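You operate a simulated robot arm through the tools that you are given. There is no shell and no other tool. Be economical: measure what you need, move in short steps, check, and stop when the job is done.

You are at the controls of a simulated two-armed robot. One attempt, no reset.

JOB
Take the napkin from the table top and lay it out flat on the worktop under the window.

It is judged by the outcome, as a careful person would: the job done as asked, and still so three seconds after it is handed in. It fails if anything else is knocked over, pushed out of place, dropped, spilled or broken. Flat cloth is picked up by pressing the open fingertips on it (5 to 10 N) and closing them slowly along it; thin cloth reads only 2 to 8 mm in the jaws.

ROBOT AND FRAMES
Two 7-joint arms with two-finger parallel grippers on one trunk, on a base that drives. Base frame: it is fixed to the floor where the robot stands at the start and does not move with it; the origin is under the middle of the robot, x ahead of it, y to its left, z up; the surface under the hand at the start is at about z = 750. Readings come in mm, degrees, newtons and seconds.
The left shoulder is at the start at [70, 177, 1020], the right one opposite. With the tool pointing down near the work surface each hand reaches from about 300 to 740 mm from the robot's upright axis, wherever it stands, measured 20 degrees to its own side. Places, roughly: worktop under the window [-900, 900, 900]. Payload 3.43 kg a hand.
Tool frame (each hand has its own): the origin (TCP) lies between the finger pads and is the grasp point; the fingertips stand 30 mm ahead of it; z points along the fingers, y is the line along which they close. Largest opening 94 mm; finger width 28, thickness 10; the body of the gripper, 50 by 96 mm, starts 55 mm behind the TCP.
Orientation is that of the tool frame in the base frame, as [roll, pitch, yaw] about the fixed x, y, z axes, in that order (R = Rz(yaw) Ry(pitch) Rx(roll)). With the fingers straight down and closing along the base's y, the tool's x points along the base's -x, its y along +y and its z along -z.

CONTROLS
- The arms move only by the tool jog_arm. It takes "left_steps", "right_steps" or both (then of equal length, played together; a hand with none holds still); each is text: rows parted by semicolons, each of 7 numbers parted by spaces: the shift along the tool's x, y, z in mm, then the turn, a rotation vector about the tool's x, y, z in degrees, then the gripper command, from -1 (shut) to 1 (fully open), values between in proportion. In form: dx dy dz ax ay az claw; .... A call has 1 to 20 rows; each row is the pose to reach, as a shift and turn from the pose commanded when the call began, along the tool's axes at that moment. A row lasts 0.2 s, in which the tool goes at most 50 mm and 8.6 degrees; a call with a longer step from one row to the next is refused whole, and so is a gripper value outside its range. A pose out of reach is approached as far as the arm can. The call stops where the force on the tool passes 40 N (or 10 N more than at its start, if that is more) or the arm is blocked; 0.2 s more then pass. The fingers move at their own pace (about 153 mm/s each) and stop on an object; they squeeze with about 30 N. The grip force told is the motor's: it shows also when the fingers shut on nothing. Time passes only in rows, and 0.2 s behind the last, so rows that repeat a pose let the fingers close. The reply holds the time, the measured pose of the TCP, the force on the tool along the base axes, the opening and the grip force, in the units named above and with some noise, with the torque about the TCP (base axes, N m) and any sound that the robot's microphone picked up.
- Cameras (640 x 400 px; columns grow to the right, rows downward): "scene" is now at [109, 62.4, 1331.4]; the picture's right is [0.72, -0.69, 0.00], its down [-0.44, -0.45, -0.78] and it looks along [0.54, 0.56, -0.63] (base axes); focal length 214 px, centre (320, 200). "left" rides on the left gripper at [76, -14, -103] in its tool frame; the picture's right is [0.18, 0.98, 0.00], its down [-0.75, 0.14, -0.64] and it looks along [-0.63, 0.12, 0.77] (tool axes); focal length 243 px, centre (320, 200). "right" rides on the right gripper at [76, 14, -102] in its tool frame; the picture's right is [-0.18, 0.98, 0.00], its down [-0.75, -0.14, -0.64] and it looks along [-0.63, -0.12, 0.77] (tool axes); focal length 243 px, centre (320, 200). There is no depth. A picture from a camera that has moved, and an enlarged one, comes with that camera's place and axes in the base frame and with its lens.
- camera(camera): a new picture of that camera. The clock stands still meanwhile.
- slide_trunk(by): slides the trunk up (or, below 0, down) by that many mm; the arms and the scene camera ride with it, the base frame stays. It gives what a move gives, with no picture.
- base_move(legs): drives the robot by 1 to 6 legs, each [ahead, turn to the left] in mm and degrees, along the robot's own axes; the way and the turn of a leg run together, so that a leg with both is an arc; at most 1500 mm and 180 degrees a leg. The arms and the cameras ride along, it lands a little off, and it stops where it bumps. It gives what a move gives.
- pan_tilt(pan, tilt): turns the head with the scene camera to pan (to the left, within 86 degrees either way) and tilt (down, from -29 to 69), counted from straight ahead of the robot. It gives what a move gives.
- inspect(camera, box): a new picture of the part [left, top, right, bottom] of that camera's present view, enlarged. The clock stands still meanwhile.
- sign_off(): hands the job in; it is judged then, once.

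Go step by step. Nothing tells you exact positions but the pictures and the camera data: compare them with the known pose of the tool, close in by small moves and look again before you grip or let go. The budget is 120 turns and 92 pictures, counting those below and the enlarged ones. Unless the task says otherwise, let go and move clear before handing in, and close with one line.

The tools are called after ">>>" as name(argument=value, ...) on one line, values as JSON. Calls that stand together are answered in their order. jog_arm: Moves the arms, as the interface text tells. Its arguments: {"type":"object","properties":{"left_steps":{"type":"string"},"right_steps":{"type":"string"}},"required":[]} The other tools are called the same way: slide_trunk (by) slides the trunk up or down; base_move (legs) drives the base; pan_tilt (pan, tilt) turns the head that bears the scene camera; camera (camera) takes a picture; inspect (camera, box) takes an enlarged picture of a part of a camera's view; sign_off () hands the job in.

At the start:

```text
t: 0.0
left_ee_pos: [398.1, 415.8, 1170.4]
left_tool_rot: [-180.0, 0.0, 179.9]
left_force: [0.0, 0.6, 0.2]
left_torque: [0.0, 0.01, 0.02]
left_opening: 94.0
left_grasp_force: 0.0
right_ee_pos: [423.9, 21.9, 1100.6]
right_tool_rot: [180.0, -0.1, -180.0]
right_force: [0.2, -0.2, -0.7]
right_torque: [0.04, -0.03, 0.01]
right_opening: 94.2
right_grasp_force: 0.0
trunk travel left (down, up): [-600.0, 240.0]
robot x, y, heading: [-1.6, 0.0, -0.1]
head pan, tilt: [46.1, 39.0]
```

scene: 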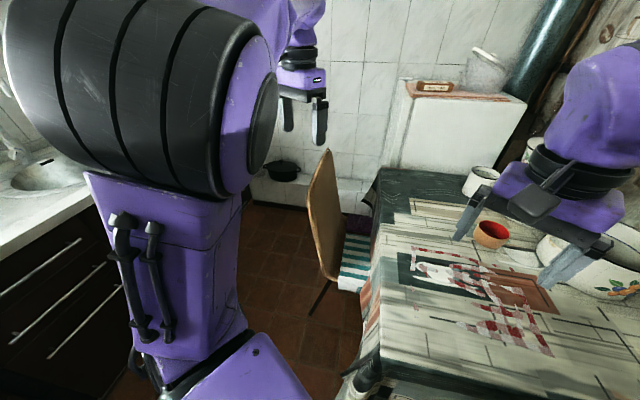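
right: 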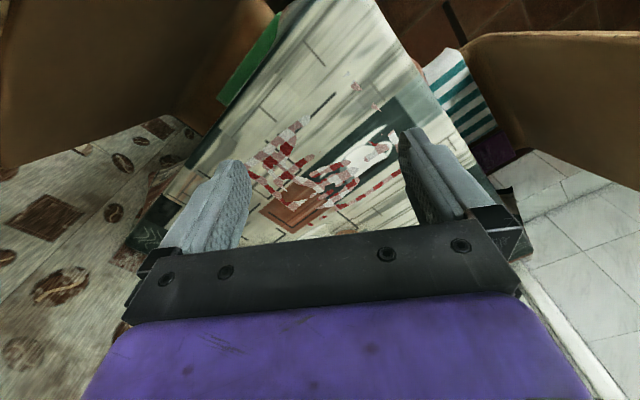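
left: 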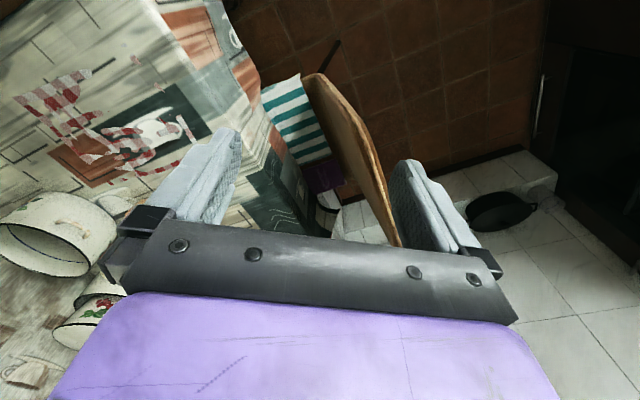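

The table is to the front, with a printed cloth and something red-checked on it, probably the napkin. I'll look closer before doing anything.

>>> inspect(camera="scene", box=[360, 160, 640, 380])

>>> inspect(camera="right", box=[130, 0, 530, 250])

>>> pan_tilt(pan=0, tilt=45)

>>> camera(camera="scene")

```text
1.82 times, centred on (500, 270) of scene
camera zoom: at [109.0, 62.4, 1331.4], right [0.72, -0.69, 0.0], down [-0.44, -0.45, -0.78], along [0.54, 0.56, -0.63], focal length 390 px, centre (-7, 73)
```

zoom: 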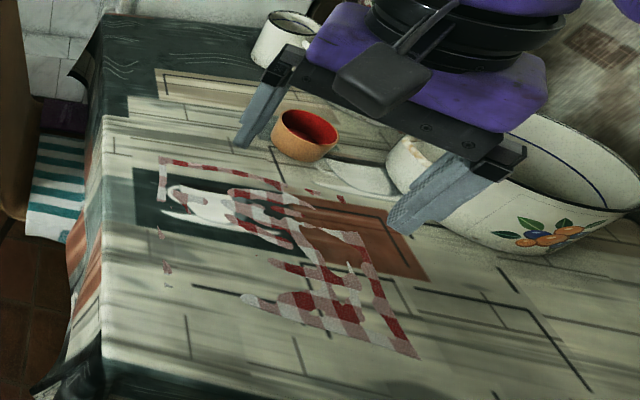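

```text
1.60 times, centred on (330, 125) of right
camera zoom: at [346.6, 35.8, 1202.9], right [0.18, 0.98, 0.0], down [0.75, -0.14, 0.64], along [0.63, -0.12, -0.77], focal length 388 px, centre (304, 320)
```

zoom: 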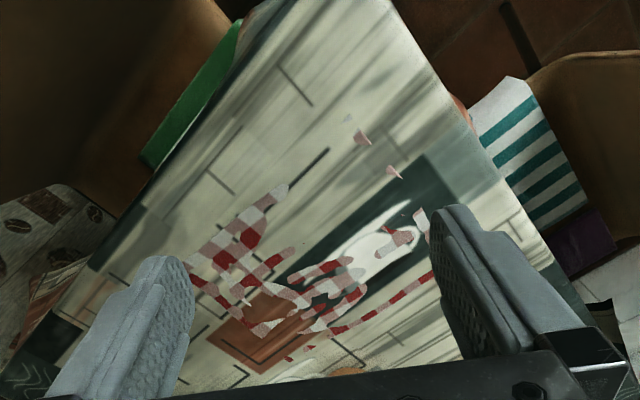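

```text
t: 1.1
left_ee_pos: [398.4, 417.1, 1170.5]
left_tool_rot: [180.0, 0.0, -180.0]
left_force: [-0.4, 0.0, -0.1]
left_torque: [0.04, 0.0, -0.03]
left_opening: 93.8
left_grasp_force: 0.1
right_ee_pos: [422.4, 22.0, 1101.4]
right_tool_rot: [-179.9, -0.1, -180.0]
right_force: [0.4, 0.0, 0.4]
right_torque: [0.0, -0.02, 0.01]
right_opening: 94.1
right_grasp_force: 0.1
trunk travel left (down, up): [-600.0, 240.0]
robot x, y, heading: [-0.6, -2.7, 0.2]
head pan, tilt: [0.0, 45.0]
```

```text
86 pictures are left
camera scene: at [131.0, 0.7, 1322.7], right [0.0, -1.0, 0.0], down [-0.71, 0.0, -0.71], along [0.71, 0.0, -0.71], focal length 214 px, centre (320, 200)
```

scene: 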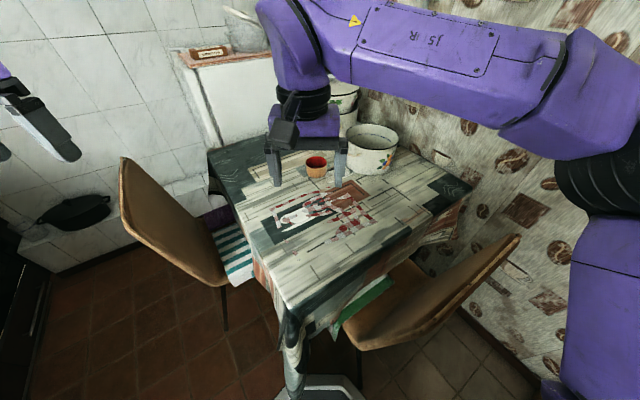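

The red-checked napkin lies on the table, roughly 290 x 235 mm, centred near [625, 0, 750] and partly blended with the table print. I'll look left towards the worktop and get a better look at the napkin.

>>> pan_tilt(pan=86, tilt=25)

>>> camera(camera="scene")

>>> pan_tilt(pan=0, tilt=55)

>>> inspect(camera="scene", box=[200, 50, 480, 225])

```text
t: 2.7
left_ee_pos: [397.6, 416.9, 1169.6]
left_tool_rot: [180.0, 0.0, -180.0]
left_force: [0.7, 0.7, 0.6]
left_torque: [-0.01, 0.01, -0.01]
left_opening: 94.3
left_grasp_force: 0.0
right_ee_pos: [422.9, 21.9, 1101.3]
right_tool_rot: [180.0, -0.1, 179.9]
right_force: [-0.3, 0.5, 0.5]
right_torque: [-0.02, -0.02, -0.05]
right_opening: 94.1
right_grasp_force: 0.0
trunk travel left (down, up): [-600.0, 240.0]
robot x, y, heading: [-4.1, 1.4, -0.1]
head pan, tilt: [85.9, 25.0]
```

```text
85 pictures are left
camera scene: at [56.3, 92.5, 1353.2], right [1.0, -0.07, 0.0], down [-0.03, -0.42, -0.91], along [0.06, 0.9, -0.42], focal length 214 px, centre (320, 200)
```

scene: 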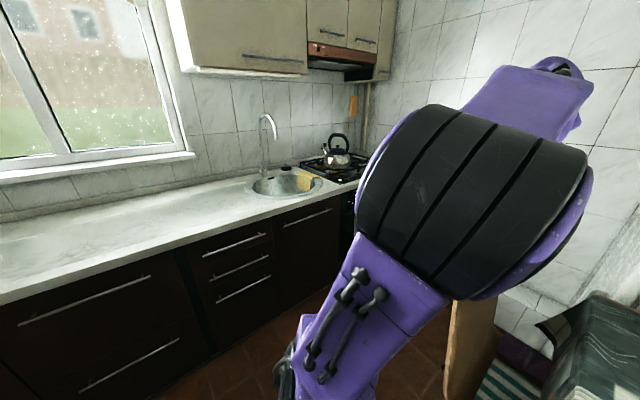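

```text
t: 4.3
left_ee_pos: [397.2, 415.8, 1169.5]
left_tool_rot: [-180.0, 0.0, -179.8]
left_force: [-0.4, -0.7, 0.4]
left_torque: [0.02, 0.0, 0.0]
left_opening: 93.8
left_grasp_force: 0.0
right_ee_pos: [422.4, 20.8, 1099.5]
right_tool_rot: [-180.0, -0.2, 180.0]
right_force: [0.2, 0.3, -0.3]
right_torque: [-0.02, 0.01, 0.02]
right_opening: 93.9
right_grasp_force: 0.0
trunk travel left (down, up): [-600.0, 240.0]
robot x, y, heading: [3.2, -2.1, -0.0]
head pan, tilt: [0.0, 55.0]
```

```text
2.29 times, centred on (340, 138) of scene
camera zoom: at [121.8, 0.7, 1309.2], right [0.0, -1.0, 0.0], down [-0.82, 0.0, -0.57], along [0.57, 0.0, -0.82], focal length 490 px, centre (274, 343)
```

zoom: 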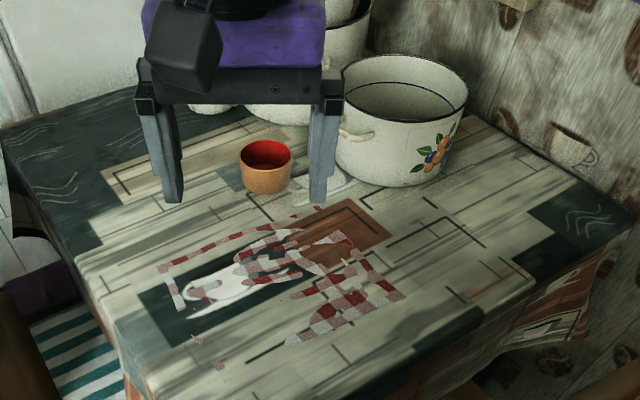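

Two-hand plan: pinch the near edge, whose corners are about [464, 70] and [592, -192], with the hands turned 28° to line up with that edge. First I bring both hands over the corners at about z = 870.

>>> jog_arm(left_steps="-8.4 -30.6 25 0 0 -2.33 -0.15; -16.8 -61.2 50 0 0 -4.67 -0.15; -25.2 -91.8 75 0 0 -7 -0.15; -33.7 -122.3 100 0 0 -9.33 -0.15; -42.1 -153 125 0 0 -11.67 -0.15; -50.5 -183.5 150 0 0 -14 -0.15; -59 -214 175 0 0 -16.33 -0.15; -67.3 -244.7 200 0 0 -18.67 -0.15; -75.8 -275 225 0 0 -21 -0.15; -84 -306 250 0 0 -23.3 -0.15; -92.6 -336.4 275 0 0 -25.67 -0.15; -101 -367 300 0 0 -28 -0.15; -101 -367 300 0 0 -28 -0.15", right_steps="-14.5 -14.4 19.2 0 0 -2.33 -0.15; -29 -28.8 38.3 0 0 -4.67 -0.15; -43.5 -43.3 57.5 0 0 -7 -0.15; -58 -57.7 76.7 0 0 -9.33 -0.15; -72.5 -72 95.8 0 0 -11.67 -0.15; -87 -86.5 115 0 0 -14 -0.15; -101.5 -101 134 0 0 -16.33 -0.15; -116 -115 153 0 0 -18.67 -0.15; -130.5 -130 172.5 0 0 -21 -0.15; -145 -144 191.7 0 0 -23.3 -0.15; -159.5 -158.6 210.8 0 0 -25.67 -0.15; -174 -173 230 0 0 -28 -0.15; -174 -173 230 0 0 -28 -0.15")

>>> camera(camera="scene")

>>> camera(camera="left")

>>> camera(camera="right")

```text
t: 7.1
left_ee_pos: [506.9, 53.3, 889.3]
left_tool_rot: [-176.7, -0.5, -150.5]
left_force: [0.0, 0.0, 0.5]
left_torque: [-0.01, 0.0, 0.0]
left_opening: 39.8
left_grasp_force: 0.1
left hand out of reach, approached as far as the arm can: row 3, 4, 5, 6, 7
right_ee_pos: [535.5, -145.6, 909.4]
right_tool_rot: [-166.8, 3.3, -159.7]
right_force: [-0.4, -0.2, 0.4]
right_torque: [0.03, 0.01, 0.02]
right_opening: 40.0
right_grasp_force: 0.1
right hand out of reach, approached as far as the arm can: row 7, 8, 9, 10, 11, 12, 13
trunk travel left (down, up): [-600.0, 240.0]
robot x, y, heading: [0.0, 0.6, -0.1]
head pan, tilt: [0.0, 55.0]
```

```text
83 pictures are left
camera scene: at [121.2, 0.1, 1309.3], right [0.0, -1.0, 0.0], down [-0.82, 0.0, -0.57], along [0.57, 0.0, -0.82], focal length 214 px, centre (320, 200)
```

scene: 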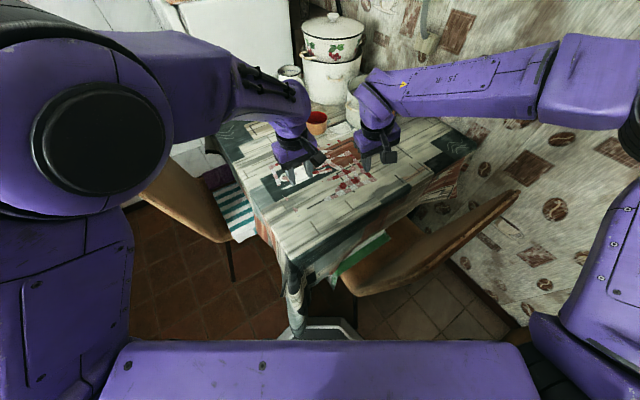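

```text
82 pictures are left
camera left: at [445.0, 8.5, 992.6], right [-0.64, 0.76, -0.05], down [0.57, 0.53, 0.63], along [0.51, 0.37, -0.78], focal length 243 px, centre (320, 200)
```

left: 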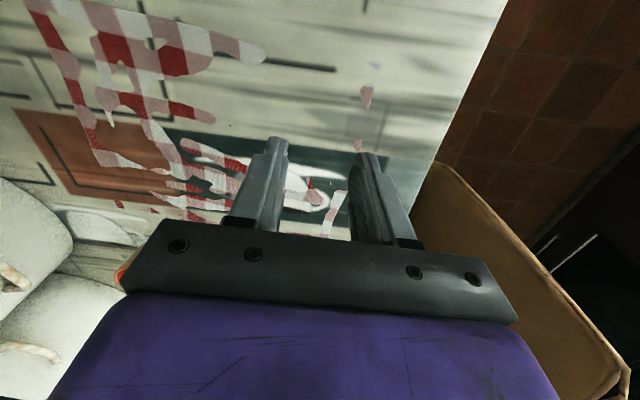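

```text
81 pictures are left
camera right: at [445.1, -139.3, 1000.3], right [-0.15, 0.97, -0.21], down [0.67, 0.26, 0.7], along [0.73, -0.04, -0.68], focal length 243 px, centre (320, 200)
```

right: 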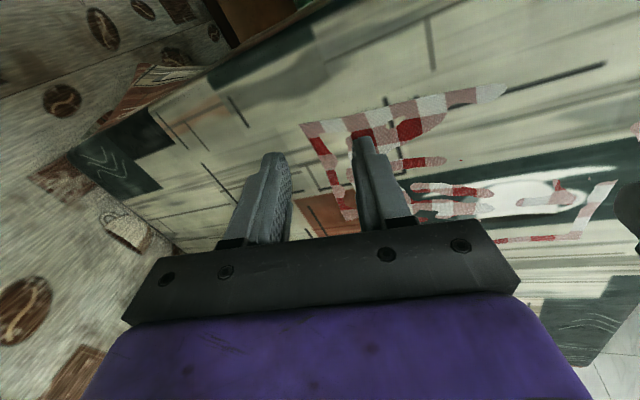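

Both hands are near the corners, but the right arm stalled short of its target. I'll hold for a moment to see whether it's still converging.

>>> jog_arm(right_steps="0 0 0 0 0 0 -0.15; 0 0 0 0 0 0 -0.15", left_steps="0 0 0 0 0 0 -0.15; 0 0 0 0 0 0 -0.15")

```text
t: 7.7
left_ee_pos: [507.2, 54.9, 887.2]
left_tool_rot: [-177.0, -0.8, -150.3]
left_force: [0.1, 0.5, -0.5]
left_torque: [0.06, 0.01, -0.03]
left_opening: 39.7
left_grasp_force: 0.0
right_ee_pos: [534.5, -146.4, 909.2]
right_tool_rot: [-166.8, 3.2, -159.7]
right_force: [-0.8, -1.0, 0.2]
right_torque: [0.03, 0.01, 0.01]
right_opening: 40.0
right_grasp_force: 0.0
trunk travel left (down, up): [-600.0, 240.0]
robot x, y, heading: [0.2, -1.7, 0.1]
head pan, tilt: [0.0, 55.0]
```

The right arm is at a limit with the 28° yaw, so I'll level it and turn it back to neutral yaw.

>>> jog_arm(right_steps="0 0 0 -3.2 1.4 5 -0.15; 0 0 0 -6.3 2.8 10 -0.15; 0 0 0 -9.5 4.1 15.2 -0.15; 0 0 0 -12.6 5.5 20.3 -0.15; 0 0 0 -12.6 5.5 20.3 -0.15")

```text
t: 8.9
left_ee_pos: [506.1, 55.7, 883.8]
left_tool_rot: [-177.0, -1.1, -150.3]
left_force: [-1.0, 0.1, 0.0]
left_torque: [0.02, 0.01, -0.03]
left_opening: 39.7
left_grasp_force: 0.2
right_ee_pos: [533.1, -146.8, 909.7]
right_tool_rot: [179.8, 0.0, 179.5]
right_force: [-0.1, -0.1, -0.3]
right_torque: [0.0, -0.01, 0.02]
right_opening: 39.9
right_grasp_force: 0.0
trunk travel left (down, up): [-600.0, 240.0]
robot x, y, heading: [-0.1, 0.1, 0.3]
head pan, tilt: [0.0, 55.0]
```

The right hand is level now. The pictures put the corners at about P3 = [595, -192] and P4 = [458, 65], so I'll move the right hand over its grip point, [604, -142].

>>> jog_arm(right_steps="-35 2 15 0 0 0 -0.15; -71 5 30 0 0 0 -0.15; -71 5 60 0 0 0 -0.15; -71 5 60 0 0 0 -0.15")

>>> camera(camera="right")

```text
t: 9.9
left_ee_pos: [505.0, 54.6, 882.8]
left_tool_rot: [-177.1, -1.4, -150.2]
left_force: [1.0, -0.7, 0.3]
left_torque: [0.0, 0.01, 0.0]
left_opening: 40.0
left_grasp_force: 0.1
right_ee_pos: [604.3, -141.6, 848.7]
right_tool_rot: [179.9, 0.0, 179.5]
right_force: [-0.6, 0.3, 0.1]
right_torque: [0.01, 0.0, -0.01]
right_opening: 40.1
right_grasp_force: 0.0
trunk travel left (down, up): [-600.0, 240.0]
robot x, y, heading: [-0.2, -0.8, -0.1]
head pan, tilt: [0.0, 55.0]
```

```text
80 pictures are left
camera right: at [528.6, -127.1, 951.7], right [0.19, 0.98, 0.0], down [0.75, -0.15, 0.64], along [0.63, -0.12, -0.77], focal length 243 px, centre (320, 200)
```

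right: 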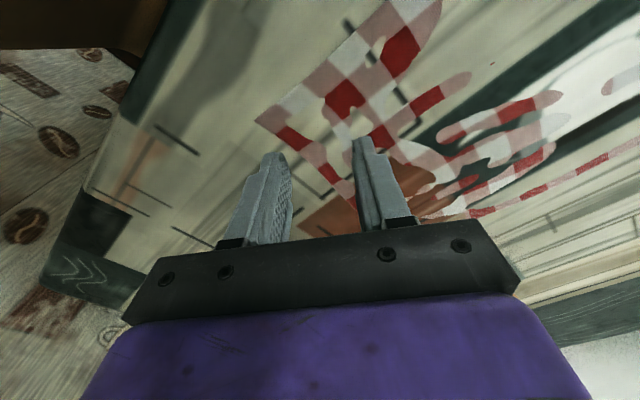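

The right hand is well placed over its corner. Now I level and position the left hand over its grip point, [498, 43].

>>> jog_arm(left_steps="6 -3 17 -1.5 -0.7 0 -0.15; 12.2 -6.4 35 -2.9 -1.4 0 -0.15; 12.2 -6.4 35 -2.9 -1.4 0 -0.15")

>>> camera(camera="left")

```text
t: 10.7
left_ee_pos: [503.8, 44.5, 856.3]
left_tool_rot: [-178.7, -0.1, -149.3]
left_force: [-0.2, 0.3, -0.2]
left_torque: [0.01, 0.03, 0.01]
left_opening: 39.9
left_grasp_force: 0.1
right_ee_pos: [604.2, -141.9, 850.6]
right_tool_rot: [179.7, 0.1, 179.5]
right_force: [0.8, 0.0, 0.6]
right_torque: [-0.01, 0.0, -0.04]
right_opening: 40.0
right_grasp_force: 0.1
trunk travel left (down, up): [-600.0, 240.0]
robot x, y, heading: [-0.9, 3.1, 0.1]
head pan, tilt: [0.0, 55.0]
```

```text
79 pictures are left
camera left: at [443.5, -4.9, 959.5], right [-0.66, 0.75, -0.02], down [0.57, 0.52, 0.64], along [0.49, 0.41, -0.77], focal length 243 px, centre (320, 200)
```

left: 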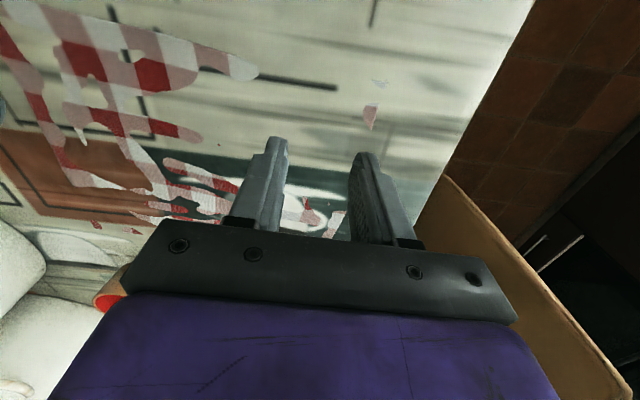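

Both hands are over their corners, so I'll lower them close to the cloth.

>>> jog_arm(left_steps="3 1 30 0 0 0 -0.15; 6 1.7 58 0 0 0 -0.15; 6 1.7 66 0 0 0 -0.15; 6 1.7 66 0 0 0 -0.15", right_steps="0 0 30 0 0 0 -0.15; 0 0 54 0 0 0 -0.15; 0 0 62 0 0 0 -0.15; 0 0 62 0 0 0 -0.15")

>>> camera(camera="right")

>>> camera(camera="left")

```text
t: 11.7
left_ee_pos: [495.1, 47.1, 780.2]
left_tool_rot: [-179.9, -0.2, -149.0]
left_force: [-0.1, -2.4, 10.9]
left_torque: [0.04, 0.06, 0.02]
left_opening: 39.7
left_grasp_force: 0.0
right_ee_pos: [603.7, -141.6, 788.4]
right_tool_rot: [179.9, 0.1, 179.5]
right_force: [-0.1, 0.1, -0.1]
right_torque: [-0.02, -0.03, -0.03]
right_opening: 40.2
right_grasp_force: 0.2
trunk travel left (down, up): [-600.0, 240.0]
robot x, y, heading: [-1.2, 1.8, 0.2]
head pan, tilt: [0.0, 55.0]
```

```text
78 pictures are left
camera right: at [526.9, -126.8, 890.4], right [0.19, 0.98, 0.0], down [0.75, -0.15, 0.64], along [0.63, -0.12, -0.77], focal length 243 px, centre (320, 200)
```

right: 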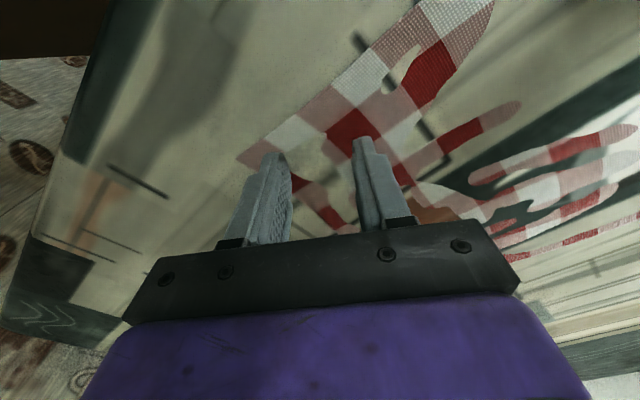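

```text
77 pictures are left
camera left: at [436.6, -4.9, 883.9], right [-0.66, 0.75, 0.0], down [0.58, 0.51, 0.64], along [0.48, 0.42, -0.77], focal length 243 px, centre (320, 200)
```

left: 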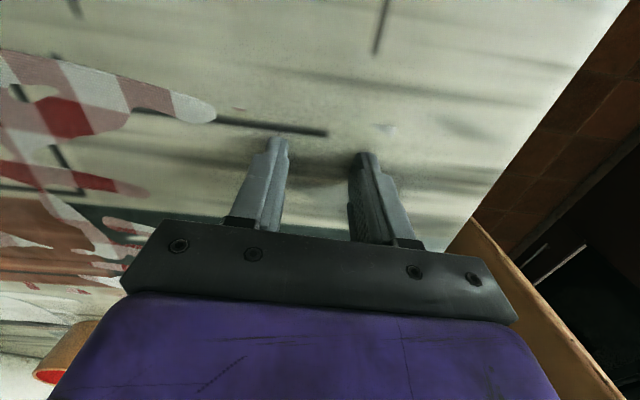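

The left hand is touching with 11 N and sits slightly too near the corner. I'll lift it a little, shift it 10 mm inward and press gently again, while the right hand goes down to contact.

>>> jog_arm(left_steps="0 0 -5 0 0 0 -0.15; 0 -10 -5 0 0 0 -0.15; 0 -10 -2 0 0 0 -0.15; 0 -10 -2 0 0 0 -0.15", right_steps="0 0 3 0 0 0 -0.15; 0 0 5 0 0 0 -0.15; 0 0 7 0 0 0 -0.15; 0 0 7 0 0 0 -0.15")

```text
t: 12.7
left_ee_pos: [499.6, 38.2, 781.6]
left_tool_rot: [179.8, -0.1, -149.2]
left_force: [0.7, -0.2, 0.5]
left_torque: [-0.01, 0.03, 0.0]
left_opening: 39.9
left_grasp_force: 0.1
right_ee_pos: [603.9, -142.1, 781.0]
right_tool_rot: [179.8, 0.1, 179.5]
right_force: [0.2, -0.5, 4.3]
right_torque: [-0.13, -0.02, 0.02]
right_opening: 40.0
right_grasp_force: 0.2
trunk travel left (down, up): [-600.0, 240.0]
robot x, y, heading: [-1.3, -1.5, -0.0]
head pan, tilt: [0.0, 55.0]
```

Both are just in contact. I'll press slightly more and close the fingers slowly.

>>> jog_arm(left_steps="0 0 1 0 0 0 -0.15; 0 0 1.5 0 0 0 -0.15; 0 0 1.5 0 0 0 -0.15", right_steps="0 0 0.5 0 0 0 -0.15; 0 0 0.7 0 0 0 -0.15; 0 0 0.7 0 0 0 -0.15")

```text
t: 13.5
left_ee_pos: [498.8, 38.5, 780.9]
left_tool_rot: [179.7, 0.1, -149.2]
left_force: [0.1, -2.4, 19.0]
left_torque: [-0.55, -0.19, -0.03]
left_opening: 40.8
left_grasp_force: 0.9
right_ee_pos: [602.2, -141.3, 781.3]
right_tool_rot: [179.7, 0.1, 179.6]
right_force: [-0.5, 0.5, 2.9]
right_torque: [-0.06, -0.03, 0.03]
right_opening: 39.9
right_grasp_force: 0.0
trunk travel left (down, up): [-600.0, 240.0]
robot x, y, heading: [-0.9, -1.0, 0.4]
head pan, tilt: [0.0, 55.0]
```

>>> jog_arm(left_steps="0 0 -0.8 0 0 0 -0.15; 0 0 -0.8 0 0 0 -0.15", right_steps="0 0 0.6 0 0 0 -0.15; 0 0 0.6 0 0 0 -0.15")

```text
t: 14.1
left_ee_pos: [497.5, 41.0, 781.6]
left_tool_rot: [179.6, 0.1, -149.1]
left_force: [1.5, 2.9, 30.0]
left_torque: [-0.66, -0.33, 0.08]
left_opening: 39.1
left_grasp_force: 0.0
right_ee_pos: [602.4, -140.9, 780.5]
right_tool_rot: [180.0, 0.3, 179.6]
right_force: [-0.7, 0.2, 0.8]
right_torque: [-0.02, 0.0, 0.0]
right_opening: 40.0
right_grasp_force: 0.0
trunk travel left (down, up): [-600.0, 240.0]
robot x, y, heading: [3.1, -2.2, -0.3]
head pan, tilt: [0.0, 55.0]
```

The left arm is drifting and its force has climbed to 30 N. I'll lift the left hand clear, let it settle, and press the right hand a little more.

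>>> jog_arm(left_steps="0 0 -6 0 0 0 -0.15; 0 0 -6 0 0 0 -0.15; 0 0 -6 0 0 0 -0.15; 0 0 -6 0 0 0 -0.15", right_steps="0 0 0.5 0 0 0 -0.15; 0 0 0.8 0 0 0 -0.15; 0 0 0.8 0 0 0 -0.15; 0 0 0.8 0 0 0 -0.15")

```text
t: 15.1
left_ee_pos: [494.5, 39.2, 781.3]
left_tool_rot: [179.3, -0.6, -149.4]
left_force: [-0.5, 0.1, -0.2]
left_torque: [0.01, 0.03, -0.01]
left_opening: 40.0
left_grasp_force: 0.0
right_ee_pos: [603.0, -141.9, 781.8]
right_tool_rot: [179.7, 0.4, 179.5]
right_force: [-2.6, 2.1, 16.8]
right_torque: [-0.41, 0.19, -0.09]
right_opening: 38.8
right_grasp_force: 0.1
trunk travel left (down, up): [-600.0, 240.0]
robot x, y, heading: [-0.8, -0.2, -0.2]
head pan, tilt: [0.0, 55.0]
```

>>> jog_arm(right_steps="0 0 -0.8 0 0 0 -0.15; 0 0 -0.8 0 0 0 -0.15; 0 0 -0.8 0 0 0 -0.15", left_steps="0 0 0 0 0 0 -0.15; 0 0 0 0 0 0 -0.15; 0 0 0 0 0 0 -0.15")

```text
t: 15.9
left_ee_pos: [494.9, 39.3, 783.4]
left_tool_rot: [179.5, -0.6, -149.3]
left_force: [0.2, -0.6, -0.1]
left_torque: [0.0, -0.02, 0.0]
left_opening: 39.8
left_grasp_force: 0.0
right_ee_pos: [604.1, -141.0, 779.4]
right_tool_rot: [179.8, 0.2, 179.5]
right_force: [-2.3, 0.5, 14.4]
right_torque: [-0.37, 0.1, -0.12]
right_opening: 39.1
right_grasp_force: 0.1
trunk travel left (down, up): [-600.0, 240.0]
robot x, y, heading: [-1.3, -0.5, 0.0]
head pan, tilt: [0.0, 55.0]
```

Right is at 14 N, so I'll ease it off another 0.5 mm and close the right fingers slowly.

>>> jog_arm(right_steps="0 0 -0.5 0 0 0 -0.15; 0 0 -0.5 0 0 0 -0.25; 0 0 -0.5 0 0 0 -0.35; 0 0 -0.5 0 0 0 -0.45; 0 0 -0.5 0 0 0 -0.55; 0 0 -0.5 0 0 0 -0.65; 0 0 -0.5 0 0 0 -0.75; 0 0 -0.5 0 0 0 -0.85; 0 0 -0.5 0 0 0 -0.95; 0 0 -0.5 0 0 0 -1; 0 0 -0.5 0 0 0 -1")

>>> camera(camera="right")

```text
t: 18.3
left_ee_pos: [496.2, 37.3, 785.0]
left_tool_rot: [179.6, -0.2, -149.3]
left_force: [-0.5, 0.0, 0.4]
left_torque: [0.01, -0.01, 0.01]
left_opening: 40.3
left_grasp_force: 0.0
right_ee_pos: [602.3, -141.9, 780.9]
right_tool_rot: [180.0, 0.1, 179.5]
right_force: [0.2, 0.1, 13.3]
right_torque: [-0.14, 0.0, 0.02]
right_opening: 1.6
right_grasp_force: 29.8
trunk travel left (down, up): [-600.0, 240.0]
robot x, y, heading: [0.6, 3.0, 0.1]
head pan, tilt: [0.0, 55.0]
```

```text
76 pictures are left
camera right: at [526.7, -126.5, 883.2], right [0.19, 0.98, 0.0], down [0.75, -0.15, 0.64], along [0.63, -0.12, -0.77], focal length 243 px, centre (320, 200)
```

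right: 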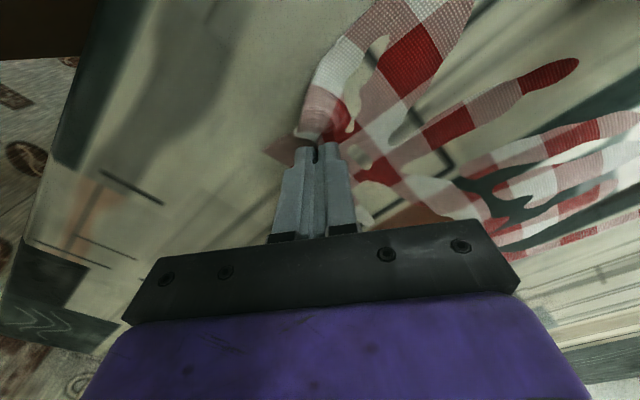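

It looks like a fold got pinched (1.6 mm). I'll lift the right hand a little to check, and lower the left hand.

>>> jog_arm(right_steps="0 0 -8 0 0 0 -1; 0 0 -16 0 0 0 -1; 0 0 -16 0 0 0 -1; 0 0 -16 0 0 0 -1", left_steps="0 0 1 0 0 0 -0.15; 0 0 2 0 0 0 -0.15; 0 0 3 0 0 0 -0.15; 0 0 3 0 0 0 -0.15")

>>> camera(camera="right")

>>> camera(camera="left")

```text
t: 19.3
left_ee_pos: [498.9, 39.8, 783.1]
left_tool_rot: [179.7, -0.2, -149.2]
left_force: [-0.6, -0.8, -0.1]
left_torque: [-0.03, 0.02, 0.0]
left_opening: 40.0
left_grasp_force: 0.0
right_ee_pos: [605.6, -142.2, 796.4]
right_tool_rot: [179.8, 0.0, 179.5]
right_force: [0.3, 0.0, -0.4]
right_torque: [0.0, 0.0, 0.01]
right_opening: 1.7
right_grasp_force: 30.0
trunk travel left (down, up): [-600.0, 240.0]
robot x, y, heading: [2.0, 0.4, -0.1]
head pan, tilt: [0.0, 55.0]
```

```text
75 pictures are left
camera right: at [528.0, -126.8, 898.3], right [0.19, 0.98, 0.0], down [0.75, -0.15, 0.64], along [0.63, -0.12, -0.77], focal length 243 px, centre (320, 200)
```

right: 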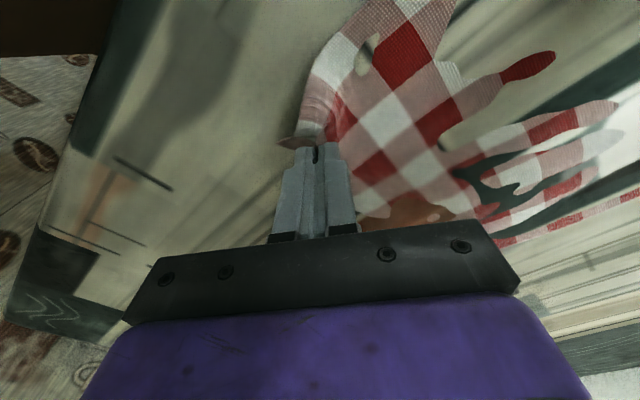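

```text
74 pictures are left
camera left: at [441.3, -12.7, 886.6], right [-0.66, 0.75, 0.01], down [0.58, 0.51, 0.64], along [0.48, 0.43, -0.77], focal length 243 px, centre (320, 200)
```

left: 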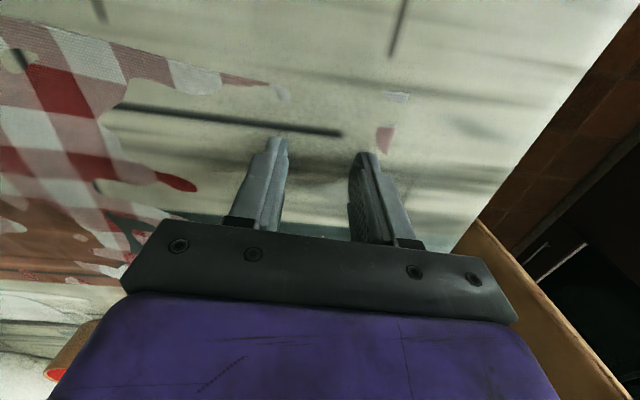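

The right hand has the cloth. Now I press the left hand down in small steps.

>>> jog_arm(left_steps="0 0 1 0 0 0 -0.15; 0 0 1.5 0 0 0 -0.15; 0 0 1.5 0 0 0 -0.15; 0 0 1.5 0 0 0 -0.15; 0 0 1.5 0 0 0 -0.15")

```text
t: 20.5
left_ee_pos: [498.3, 39.8, 780.8]
left_tool_rot: [179.6, 0.0, -149.2]
left_force: [0.7, -0.1, 1.2]
left_torque: [-0.03, 0.0, -0.05]
left_opening: 40.1
left_grasp_force: 0.1
right_ee_pos: [604.7, -142.8, 795.6]
right_tool_rot: [179.8, 0.1, 179.5]
right_force: [0.0, 0.7, 0.0]
right_torque: [0.02, -0.01, -0.01]
right_opening: 1.7
right_grasp_force: 29.7
trunk travel left (down, up): [-600.0, 240.0]
robot x, y, heading: [-1.3, -0.6, -0.0]
head pan, tilt: [0.0, 55.0]
```

>>> jog_arm(left_steps="0 0 0.5 0 0 0 -0.15; 0 0 0.7 0 0 0 -0.15; 0 0 0.7 0 0 0 -0.15; 0 0 0.7 0 0 0 -0.15; 0 0 0.7 0 0 0 -0.15")

```text
t: 21.7
left_ee_pos: [499.3, 38.1, 781.1]
left_tool_rot: [179.6, 0.0, -149.3]
left_force: [2.2, 1.3, 12.8]
left_torque: [-0.23, -0.31, 0.08]
left_opening: 40.3
left_grasp_force: 0.3
right_ee_pos: [604.3, -142.4, 796.6]
right_tool_rot: [179.9, 0.1, 179.5]
right_force: [0.5, 0.6, -0.1]
right_torque: [-0.01, 0.0, 0.02]
right_opening: 1.8
right_grasp_force: 29.8
trunk travel left (down, up): [-600.0, 240.0]
robot x, y, heading: [-1.1, -2.4, 0.2]
head pan, tilt: [0.0, 55.0]
```

Left is at about 12 N in contact. I'll ease off slightly and close slowly, as I did on the right.

>>> jog_arm(left_steps="0 0 -0.4 0 0 0 -0.15; 0 0 -0.4 0 0 0 -0.25; 0 0 -0.4 0 0 0 -0.35; 0 0 -0.4 0 0 0 -0.45; 0 0 -0.4 0 0 0 -0.55; 0 0 -0.4 0 0 0 -0.65; 0 0 -0.4 0 0 0 -0.75; 0 0 -0.4 0 0 0 -0.85; 0 0 -0.4 0 0 0 -0.95; 0 0 -0.4 0 0 0 -1; 0 0 -0.4 0 0 0 -1")

>>> camera(camera="left")

```text
t: 24.1
left_ee_pos: [498.1, 38.3, 781.7]
left_tool_rot: [179.5, -0.2, -149.4]
left_force: [2.6, -6.0, 11.8]
left_torque: [-0.2, -0.18, -0.02]
left_opening: 5.6
left_grasp_force: 30.3
right_ee_pos: [603.4, -141.4, 796.1]
right_tool_rot: [179.7, 0.1, 179.5]
right_force: [-2.7, 5.0, -0.6]
right_torque: [0.12, 0.1, 0.05]
right_opening: 1.8
right_grasp_force: 29.6
trunk travel left (down, up): [-600.0, 240.0]
robot x, y, heading: [0.8, -2.5, -0.1]
head pan, tilt: [0.0, 55.0]
```

```text
73 pictures are left
camera left: at [439.7, -13.6, 883.7], right [-0.66, 0.75, 0.01], down [0.58, 0.5, 0.64], along [0.48, 0.43, -0.77], focal length 243 px, centre (320, 200)
```

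left: 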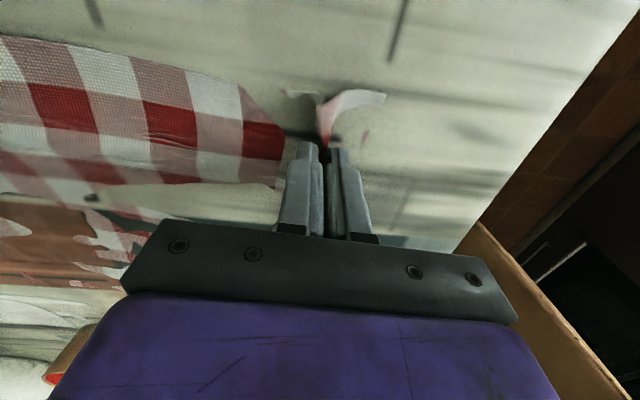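

Both hands hold the near edge. I'll lift together by hand, then raise the trunk.

>>> jog_arm(left_steps="0 0 -10 0 0 0 -1; 0 0 -20 0 0 0 -1; 0 0 -30 0 0 0 -1; 0 0 -40 0 0 0 -1; 0 0 -50 0 0 0 -1; 0 0 -60 0 0 0 -1; 0 0 -60 0 0 0 -1", right_steps="1 2 -8 0 0 0 -1; 2 4 -15 0 0 0 -1; 2 4 -22 0 0 0 -1; 2 4 -30 0 0 0 -1; 2 4 -38 0 0 0 -1; 2 4 -46 0 0 0 -1; 2 4 -46 0 0 0 -1")

>>> slide_trunk(by=240)

>>> camera(camera="scene")

```text
t: 25.7
left_ee_pos: [471.9, 35.2, 785.7]
left_tool_rot: [175.7, -5.9, -149.6]
left_force: [9.8, -11.7, 4.2]
left_torque: [-0.39, -0.32, 0.07]
left_opening: 1.7
left_grasp_force: 30.0
right_ee_pos: [599.5, -133.7, 839.6]
right_tool_rot: [179.6, -0.5, 179.8]
right_force: [-10.1, 11.5, -4.6]
right_torque: [0.37, 0.34, 0.06]
right_opening: 1.8
right_grasp_force: 29.6
trunk travel left (down, up): [-600.0, 240.0]
robot x, y, heading: [-1.6, -0.7, 0.0]
head pan, tilt: [0.0, 55.0]
stopped in row 7 (left hand): the arm was blocked; the commanded pose is now the measured one
```

```text
t: 28.2
left_ee_pos: [471.6, 35.7, 1026.4]
left_tool_rot: [175.4, -5.8, -149.7]
left_force: [15.5, -18.0, 6.6]
left_torque: [-0.61, -0.51, 0.15]
left_opening: 1.9
left_grasp_force: 29.7
right_ee_pos: [600.7, -134.1, 1081.2]
right_tool_rot: [179.8, -0.3, 179.6]
right_force: [-15.0, 17.6, -7.0]
right_torque: [0.6, 0.51, 0.13]
right_opening: 1.9
right_grasp_force: 29.6
trunk travel left (down, up): [-840.0, 0.0]
robot x, y, heading: [2.0, -3.9, -0.1]
head pan, tilt: [0.0, 55.0]
```

```text
72 pictures are left
camera scene: at [122.0, 0.4, 1549.2], right [0.0, -1.0, 0.0], down [-0.82, 0.0, -0.57], along [0.57, 0.0, -0.82], focal length 214 px, centre (320, 200)
```

scene: 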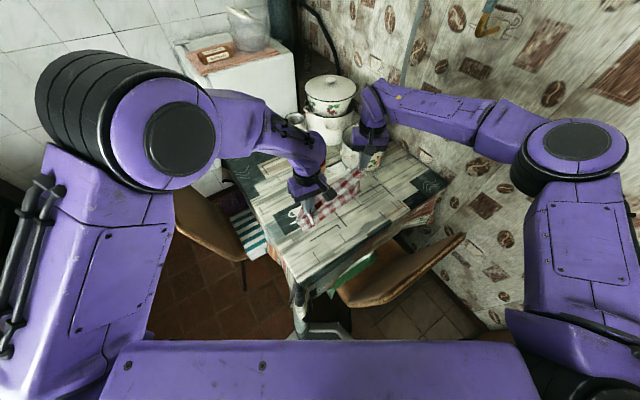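

The napkin is lifted but stretched tight, so I'll ease the hands together to relieve the tension, then back away from the table.

>>> jog_arm(right_steps="5 7 4 0 0 0 -1; 10 13 8 0 0 0 -1; 13 18 10 0 0 0 -1; 13 18 10 0 0 0 -1")

>>> camera(camera="right")

>>> camera(camera="left")

```text
t: 29.2
left_ee_pos: [470.8, 35.1, 1027.0]
left_tool_rot: [175.2, -6.1, -149.7]
left_force: [-0.3, 0.2, -0.2]
left_torque: [-0.04, 0.04, 0.03]
left_opening: 1.7
left_grasp_force: 30.4
right_ee_pos: [588.6, -117.5, 1072.4]
right_tool_rot: [179.8, -0.1, 179.6]
right_force: [-0.2, 0.9, 0.2]
right_torque: [-0.02, 0.03, 0.03]
right_opening: 1.7
right_grasp_force: 30.1
trunk travel left (down, up): [-840.0, 0.0]
robot x, y, heading: [-1.0, 0.0, -0.4]
head pan, tilt: [0.0, 55.0]
```

```text
71 pictures are left
camera right: at [512.4, -103.6, 1174.0], right [0.19, 0.98, 0.0], down [0.75, -0.15, 0.64], along [0.63, -0.12, -0.77], focal length 243 px, centre (320, 200)
```

right: 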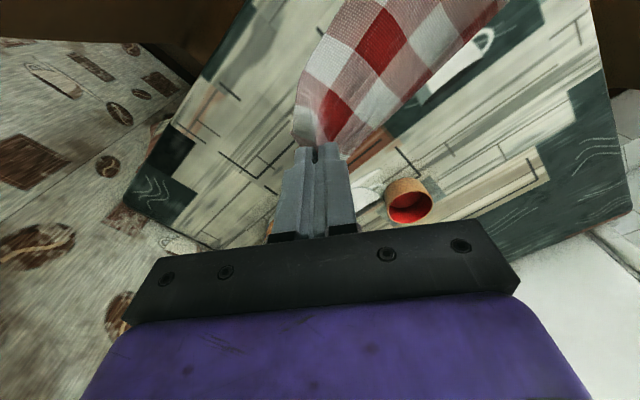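

```text
70 pictures are left
camera left: at [425.0, -16.8, 1134.2], right [-0.64, 0.76, 0.1], down [0.66, 0.49, 0.57], along [0.38, 0.43, -0.82], focal length 243 px, centre (320, 200)
```

left: 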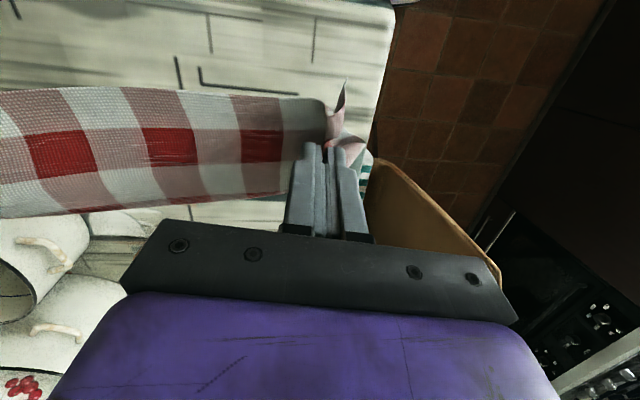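

The napkin hangs between the hands, clear of the table and with no tension on it. I'll back the robot away and then look around.

>>> base_move(legs=[[-350, 0]])

>>> pan_tilt(pan=86, tilt=40)

>>> camera(camera="scene")

```text
t: 31.5
left_ee_pos: [120.3, 34.8, 1026.1]
left_tool_rot: [175.2, -6.0, -149.7]
left_force: [-0.5, 0.3, -1.0]
left_torque: [-0.02, 0.02, 0.0]
left_opening: 1.8
left_grasp_force: 30.0
right_ee_pos: [237.3, -118.9, 1070.6]
right_tool_rot: [179.8, -0.2, 179.6]
right_force: [0.0, 0.0, -0.6]
right_torque: [-0.03, 0.02, 0.02]
right_opening: 1.6
right_grasp_force: 30.3
trunk travel left (down, up): [-840.0, 0.0]
robot x, y, heading: [-350.4, 4.1, 0.1]
head pan, tilt: [0.0, 55.0]
```

```text
t: 33.1
left_ee_pos: [118.9, 34.2, 1025.5]
left_tool_rot: [175.2, -6.0, -149.7]
left_force: [-0.4, -0.7, 0.1]
left_torque: [-0.06, 0.02, 0.02]
left_opening: 1.9
left_grasp_force: 30.3
right_ee_pos: [236.4, -118.5, 1071.1]
right_tool_rot: [179.7, -0.2, 179.6]
right_force: [0.0, -0.9, -0.7]
right_torque: [-0.01, -0.01, 0.02]
right_opening: 1.5
right_grasp_force: 30.3
trunk travel left (down, up): [-840.0, 0.0]
robot x, y, heading: [-351.6, 4.9, -0.3]
head pan, tilt: [85.9, 40.0]
```

```text
69 pictures are left
camera scene: at [-296.2, 85.4, 1569.9], right [1.0, -0.07, 0.0], down [-0.05, -0.64, -0.77], along [0.06, 0.76, -0.64], focal length 214 px, centre (320, 200)
```

scene: 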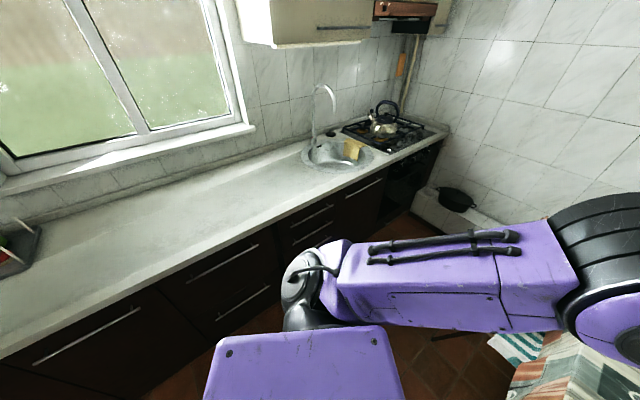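

The worktop is clear between a rack at the far left and the sink. Its front edge runs at about 32°, so I'll face it at about 122°. First I square the hands up in front of the robot.

>>> jog_arm(left_steps="-7.1 6 -4.5 0.4 -0.9 3.8 -1; -14.3 12.1 -9.1 0.8 -1.8 7.6 -1; -21.4 18.1 -13.6 1.2 -2.7 11.4 -1; -28.6 24.2 -18.1 1.6 -3.6 15.2 -1; -35.7 30.2 -22.7 2 -4.6 19 -1; -42.9 36.3 -27.2 2.4 -5.5 22.7 -1; -50 42.3 -31.8 2.8 -6.4 26.5 -1; -57.2 48.4 -36.3 3.2 -7.3 30.3 -1; -57.2 48.4 -36.3 3.2 -7.3 30.3 -1; -57.2 48.4 -36.3 3.2 -7.3 30.3 -1", right_steps="11 2.2 1.4 0 0 2.5 -1; 22 4.5 2.8 0 0 5 -1; 33 6.7 4.1 0 0 7.5 -1; 44 9 5.5 0 0 10 -1; 55 11.2 6.9 0 0 12.5 -1; 66 13.5 8.2 0 0 15 -1; 77 15.7 9.6 0 0 17.5 -1; 88 18 11 0 0 20 -1; 88 18 11 0 0 20 -1; 88 18 11 0 0 20 -1")

>>> pan_tilt(pan=0, tilt=55)

>>> camera(camera="scene")

```text
t: 35.3
left_ee_pos: [149.3, 104.1, 1060.4]
left_tool_rot: [-179.9, 0.4, 179.6]
left_force: [-0.7, 0.4, 0.7]
left_torque: [0.05, 0.01, 0.02]
left_opening: 1.8
left_grasp_force: 30.6
right_ee_pos: [148.0, -100.7, 1060.5]
right_tool_rot: [179.8, -0.2, 159.6]
right_force: [0.3, 0.2, -1.3]
right_torque: [-0.01, -0.03, 0.0]
right_opening: 1.9
right_grasp_force: 30.2
trunk travel left (down, up): [-840.0, 0.0]
robot x, y, heading: [-350.4, -0.1, -0.2]
head pan, tilt: [85.9, 40.0]
```

```text
t: 36.9
left_ee_pos: [148.3, 104.3, 1059.7]
left_tool_rot: [-179.9, 0.4, 179.6]
left_force: [-0.1, -0.6, -0.7]
left_torque: [-0.02, -0.01, 0.04]
left_opening: 1.5
left_grasp_force: 30.2
right_ee_pos: [148.6, -98.8, 1060.7]
right_tool_rot: [179.8, -0.2, 159.5]
right_force: [-1.3, 0.3, 0.0]
right_torque: [0.01, 0.01, 0.02]
right_opening: 1.6
right_grasp_force: 29.2
trunk travel left (down, up): [-840.0, 0.0]
robot x, y, heading: [-351.4, -1.2, -0.0]
head pan, tilt: [0.0, 55.0]
```

```text
68 pictures are left
camera scene: at [-230.5, 0.6, 1549.2], right [0.0, -1.0, 0.0], down [-0.82, 0.0, -0.57], along [0.57, 0.0, -0.82], focal length 214 px, centre (320, 200)
```

scene: 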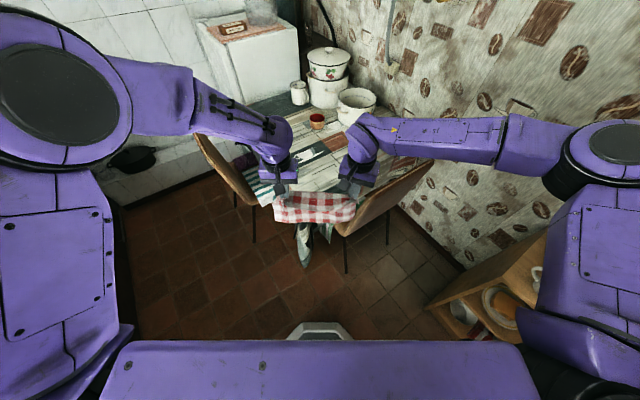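

The napkin hangs cleanly between the hands. I'll raise it so it clears the worktop, then turn to face the worktop.

>>> jog_arm(left_steps="0 0 -30 0 0 0 -1; 0 0 -60 0 0 0 -1; 0 0 -90 0 0 0 -1; 0 0 -120 0 0 0 -1; 0 0 -150 0 0 0 -1; 0 0 -150 0 0 0 -1", right_steps="0 0 -30 0 0 0 -1; 0 0 -60 0 0 0 -1; 0 0 -90 0 0 0 -1; 0 0 -120 0 0 0 -1; 0 0 -150 0 0 0 -1; 0 0 -150 0 0 0 -1")

>>> base_move(legs=[[0, 122.4]])

>>> camera(camera="scene")

```text
t: 38.3
left_ee_pos: [149.4, 104.0, 1210.3]
left_tool_rot: [-179.8, 0.3, 179.6]
left_force: [-1.2, -0.1, 0.0]
left_torque: [0.01, -0.01, 0.05]
left_opening: 1.5
left_grasp_force: 30.0
right_ee_pos: [148.1, -99.7, 1211.2]
right_tool_rot: [179.8, -0.4, 159.5]
right_force: [0.4, 0.1, 0.3]
right_torque: [0.01, 0.03, 0.01]
right_opening: 1.3
right_grasp_force: 30.7
trunk travel left (down, up): [-840.0, 0.0]
robot x, y, heading: [-355.3, -2.1, -0.1]
head pan, tilt: [0.0, 55.0]
```

```text
t: 43.8
left_ee_pos: [-708.4, 367.0, 1209.3]
left_tool_rot: [-179.8, 0.5, -58.0]
left_force: [0.1, -0.8, -0.1]
left_torque: [0.02, 0.03, -0.03]
left_opening: 2.1
left_grasp_force: 30.4
right_ee_pos: [-536.9, 476.5, 1210.9]
right_tool_rot: [179.9, -0.2, -78.0]
right_force: [-0.1, 0.2, 0.2]
right_torque: [-0.01, -0.01, -0.02]
right_opening: 1.9
right_grasp_force: 30.2
trunk travel left (down, up): [-840.0, 0.0]
robot x, y, heading: [-356.7, 0.9, 122.5]
head pan, tilt: [0.0, 55.0]
```

```text
67 pictures are left
camera scene: at [-418.0, 104.4, 1549.2], right [0.84, 0.53, 0.0], down [0.44, -0.69, -0.57], along [-0.31, 0.48, -0.82], focal length 214 px, centre (320, 200)
```

scene: 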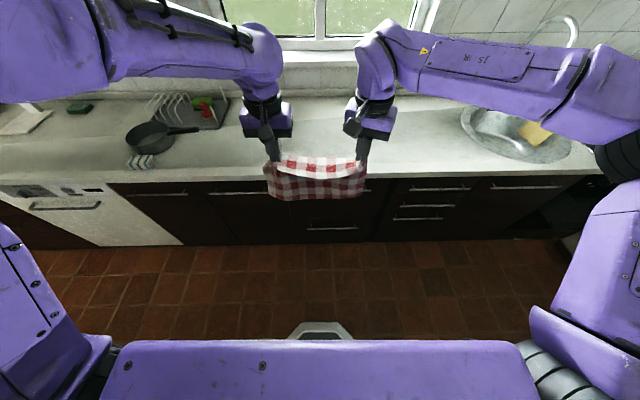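

I'm square to the worktop, whose edge is about 665 mm ahead, and the area in front is clear. The pan and rack are well to the left and the sink is to the right, so I'll drive forward 295 mm.

>>> base_move(legs=[[295, 0]])

>>> camera(camera="scene")

>>> camera(camera="left")

```text
t: 45.8
left_ee_pos: [-864.5, 613.6, 1209.9]
left_tool_rot: [-180.0, 0.6, -58.0]
left_force: [-1.0, 0.7, -0.4]
left_torque: [-0.02, -0.01, -0.01]
left_opening: 1.8
left_grasp_force: 29.9
right_ee_pos: [-692.5, 723.1, 1212.1]
right_tool_rot: [179.9, -0.1, -78.0]
right_force: [0.4, -0.9, 0.1]
right_torque: [0.0, 0.03, -0.01]
right_opening: 1.7
right_grasp_force: 30.4
trunk travel left (down, up): [-840.0, 0.0]
robot x, y, heading: [-511.9, 246.2, 122.1]
head pan, tilt: [0.0, 55.0]
```

```text
66 pictures are left
camera scene: at [-574.0, 350.2, 1549.5], right [0.84, 0.53, 0.0], down [0.44, -0.69, -0.57], along [-0.31, 0.49, -0.82], focal length 214 px, centre (320, 200)
```

scene: 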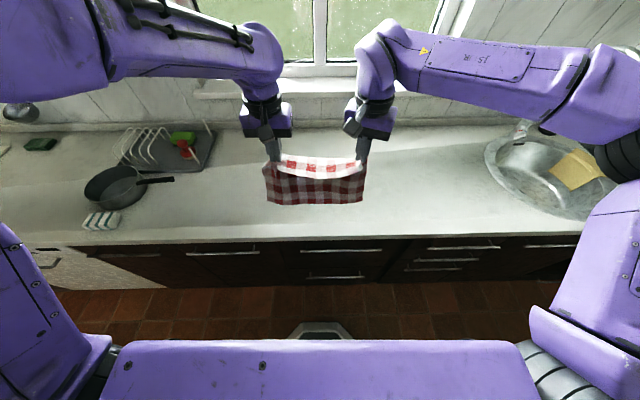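

```text
65 pictures are left
camera left: at [-811.9, 555.1, 1312.9], right [-0.74, -0.68, 0.0], down [-0.52, 0.56, 0.65], along [-0.44, 0.48, -0.76], focal length 243 px, centre (320, 200)
```

left: 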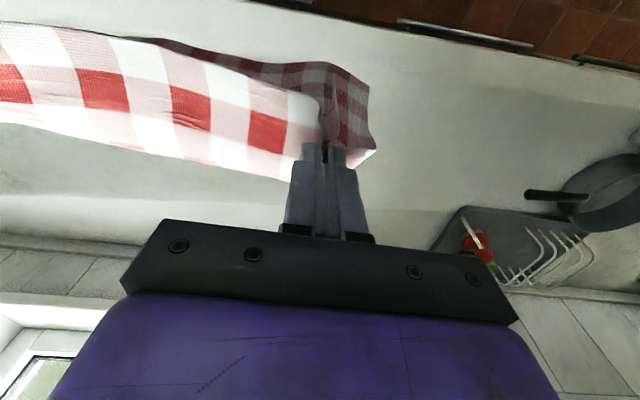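

I'm at the worktop with the napkin hanging clear above it. I'll extend both hands forward 180 mm so the far edge can touch down first, then lower the trunk.

>>> jog_arm(left_steps="-22.5 0 0 0 0 0 -1; -45 0 0 0 0 0 -1; -67.5 0 0 0 0 0 -1; -90 0 0 0 0 0 -1; -112.5 0 0 0 0 0 -1; -135 0 0 0 0 0 -1; -157.5 0 0 0 0 0 -1; -180 0 0 0 0 0 -1; -180 0 0 0 0 0 -1; -180 0 0 0 0 0 -1", right_steps="-21.1 7.7 0 0 0 0 -1; -42.3 15.4 0 0 0 0 -1; -63.4 23.1 0 0 0 0 -1; -84.6 30.8 0 0 0 0 -1; -105.7 38.5 0 0 0 0 -1; -126.8 46.2 0 0 0 0 -1; -148 53.9 0 0 0 0 -1; -169.1 61.6 0 0 0 0 -1; -169.1 61.6 0 0 0 0 -1; -169.1 61.6 0 0 0 0 -1")

```text
t: 48.0
left_ee_pos: [-956.0, 753.4, 1209.7]
left_tool_rot: [-180.0, 0.4, -58.0]
left_force: [0.2, -0.4, 0.0]
left_torque: [-0.01, 0.0, -0.06]
left_opening: 2.0
left_grasp_force: 29.9
left hand out of reach, approached as far as the arm can: row 8, 9, 10
right_ee_pos: [-770.8, 848.6, 1211.6]
right_tool_rot: [179.8, -0.3, -78.0]
right_force: [0.0, -0.8, -0.1]
right_torque: [-0.03, 0.02, -0.01]
right_opening: 1.7
right_grasp_force: 29.9
right hand out of reach, approached as far as the arm can: row 7, 8, 9, 10
trunk travel left (down, up): [-840.0, 0.0]
robot x, y, heading: [-511.4, 247.7, 122.2]
head pan, tilt: [0.0, 55.0]
```

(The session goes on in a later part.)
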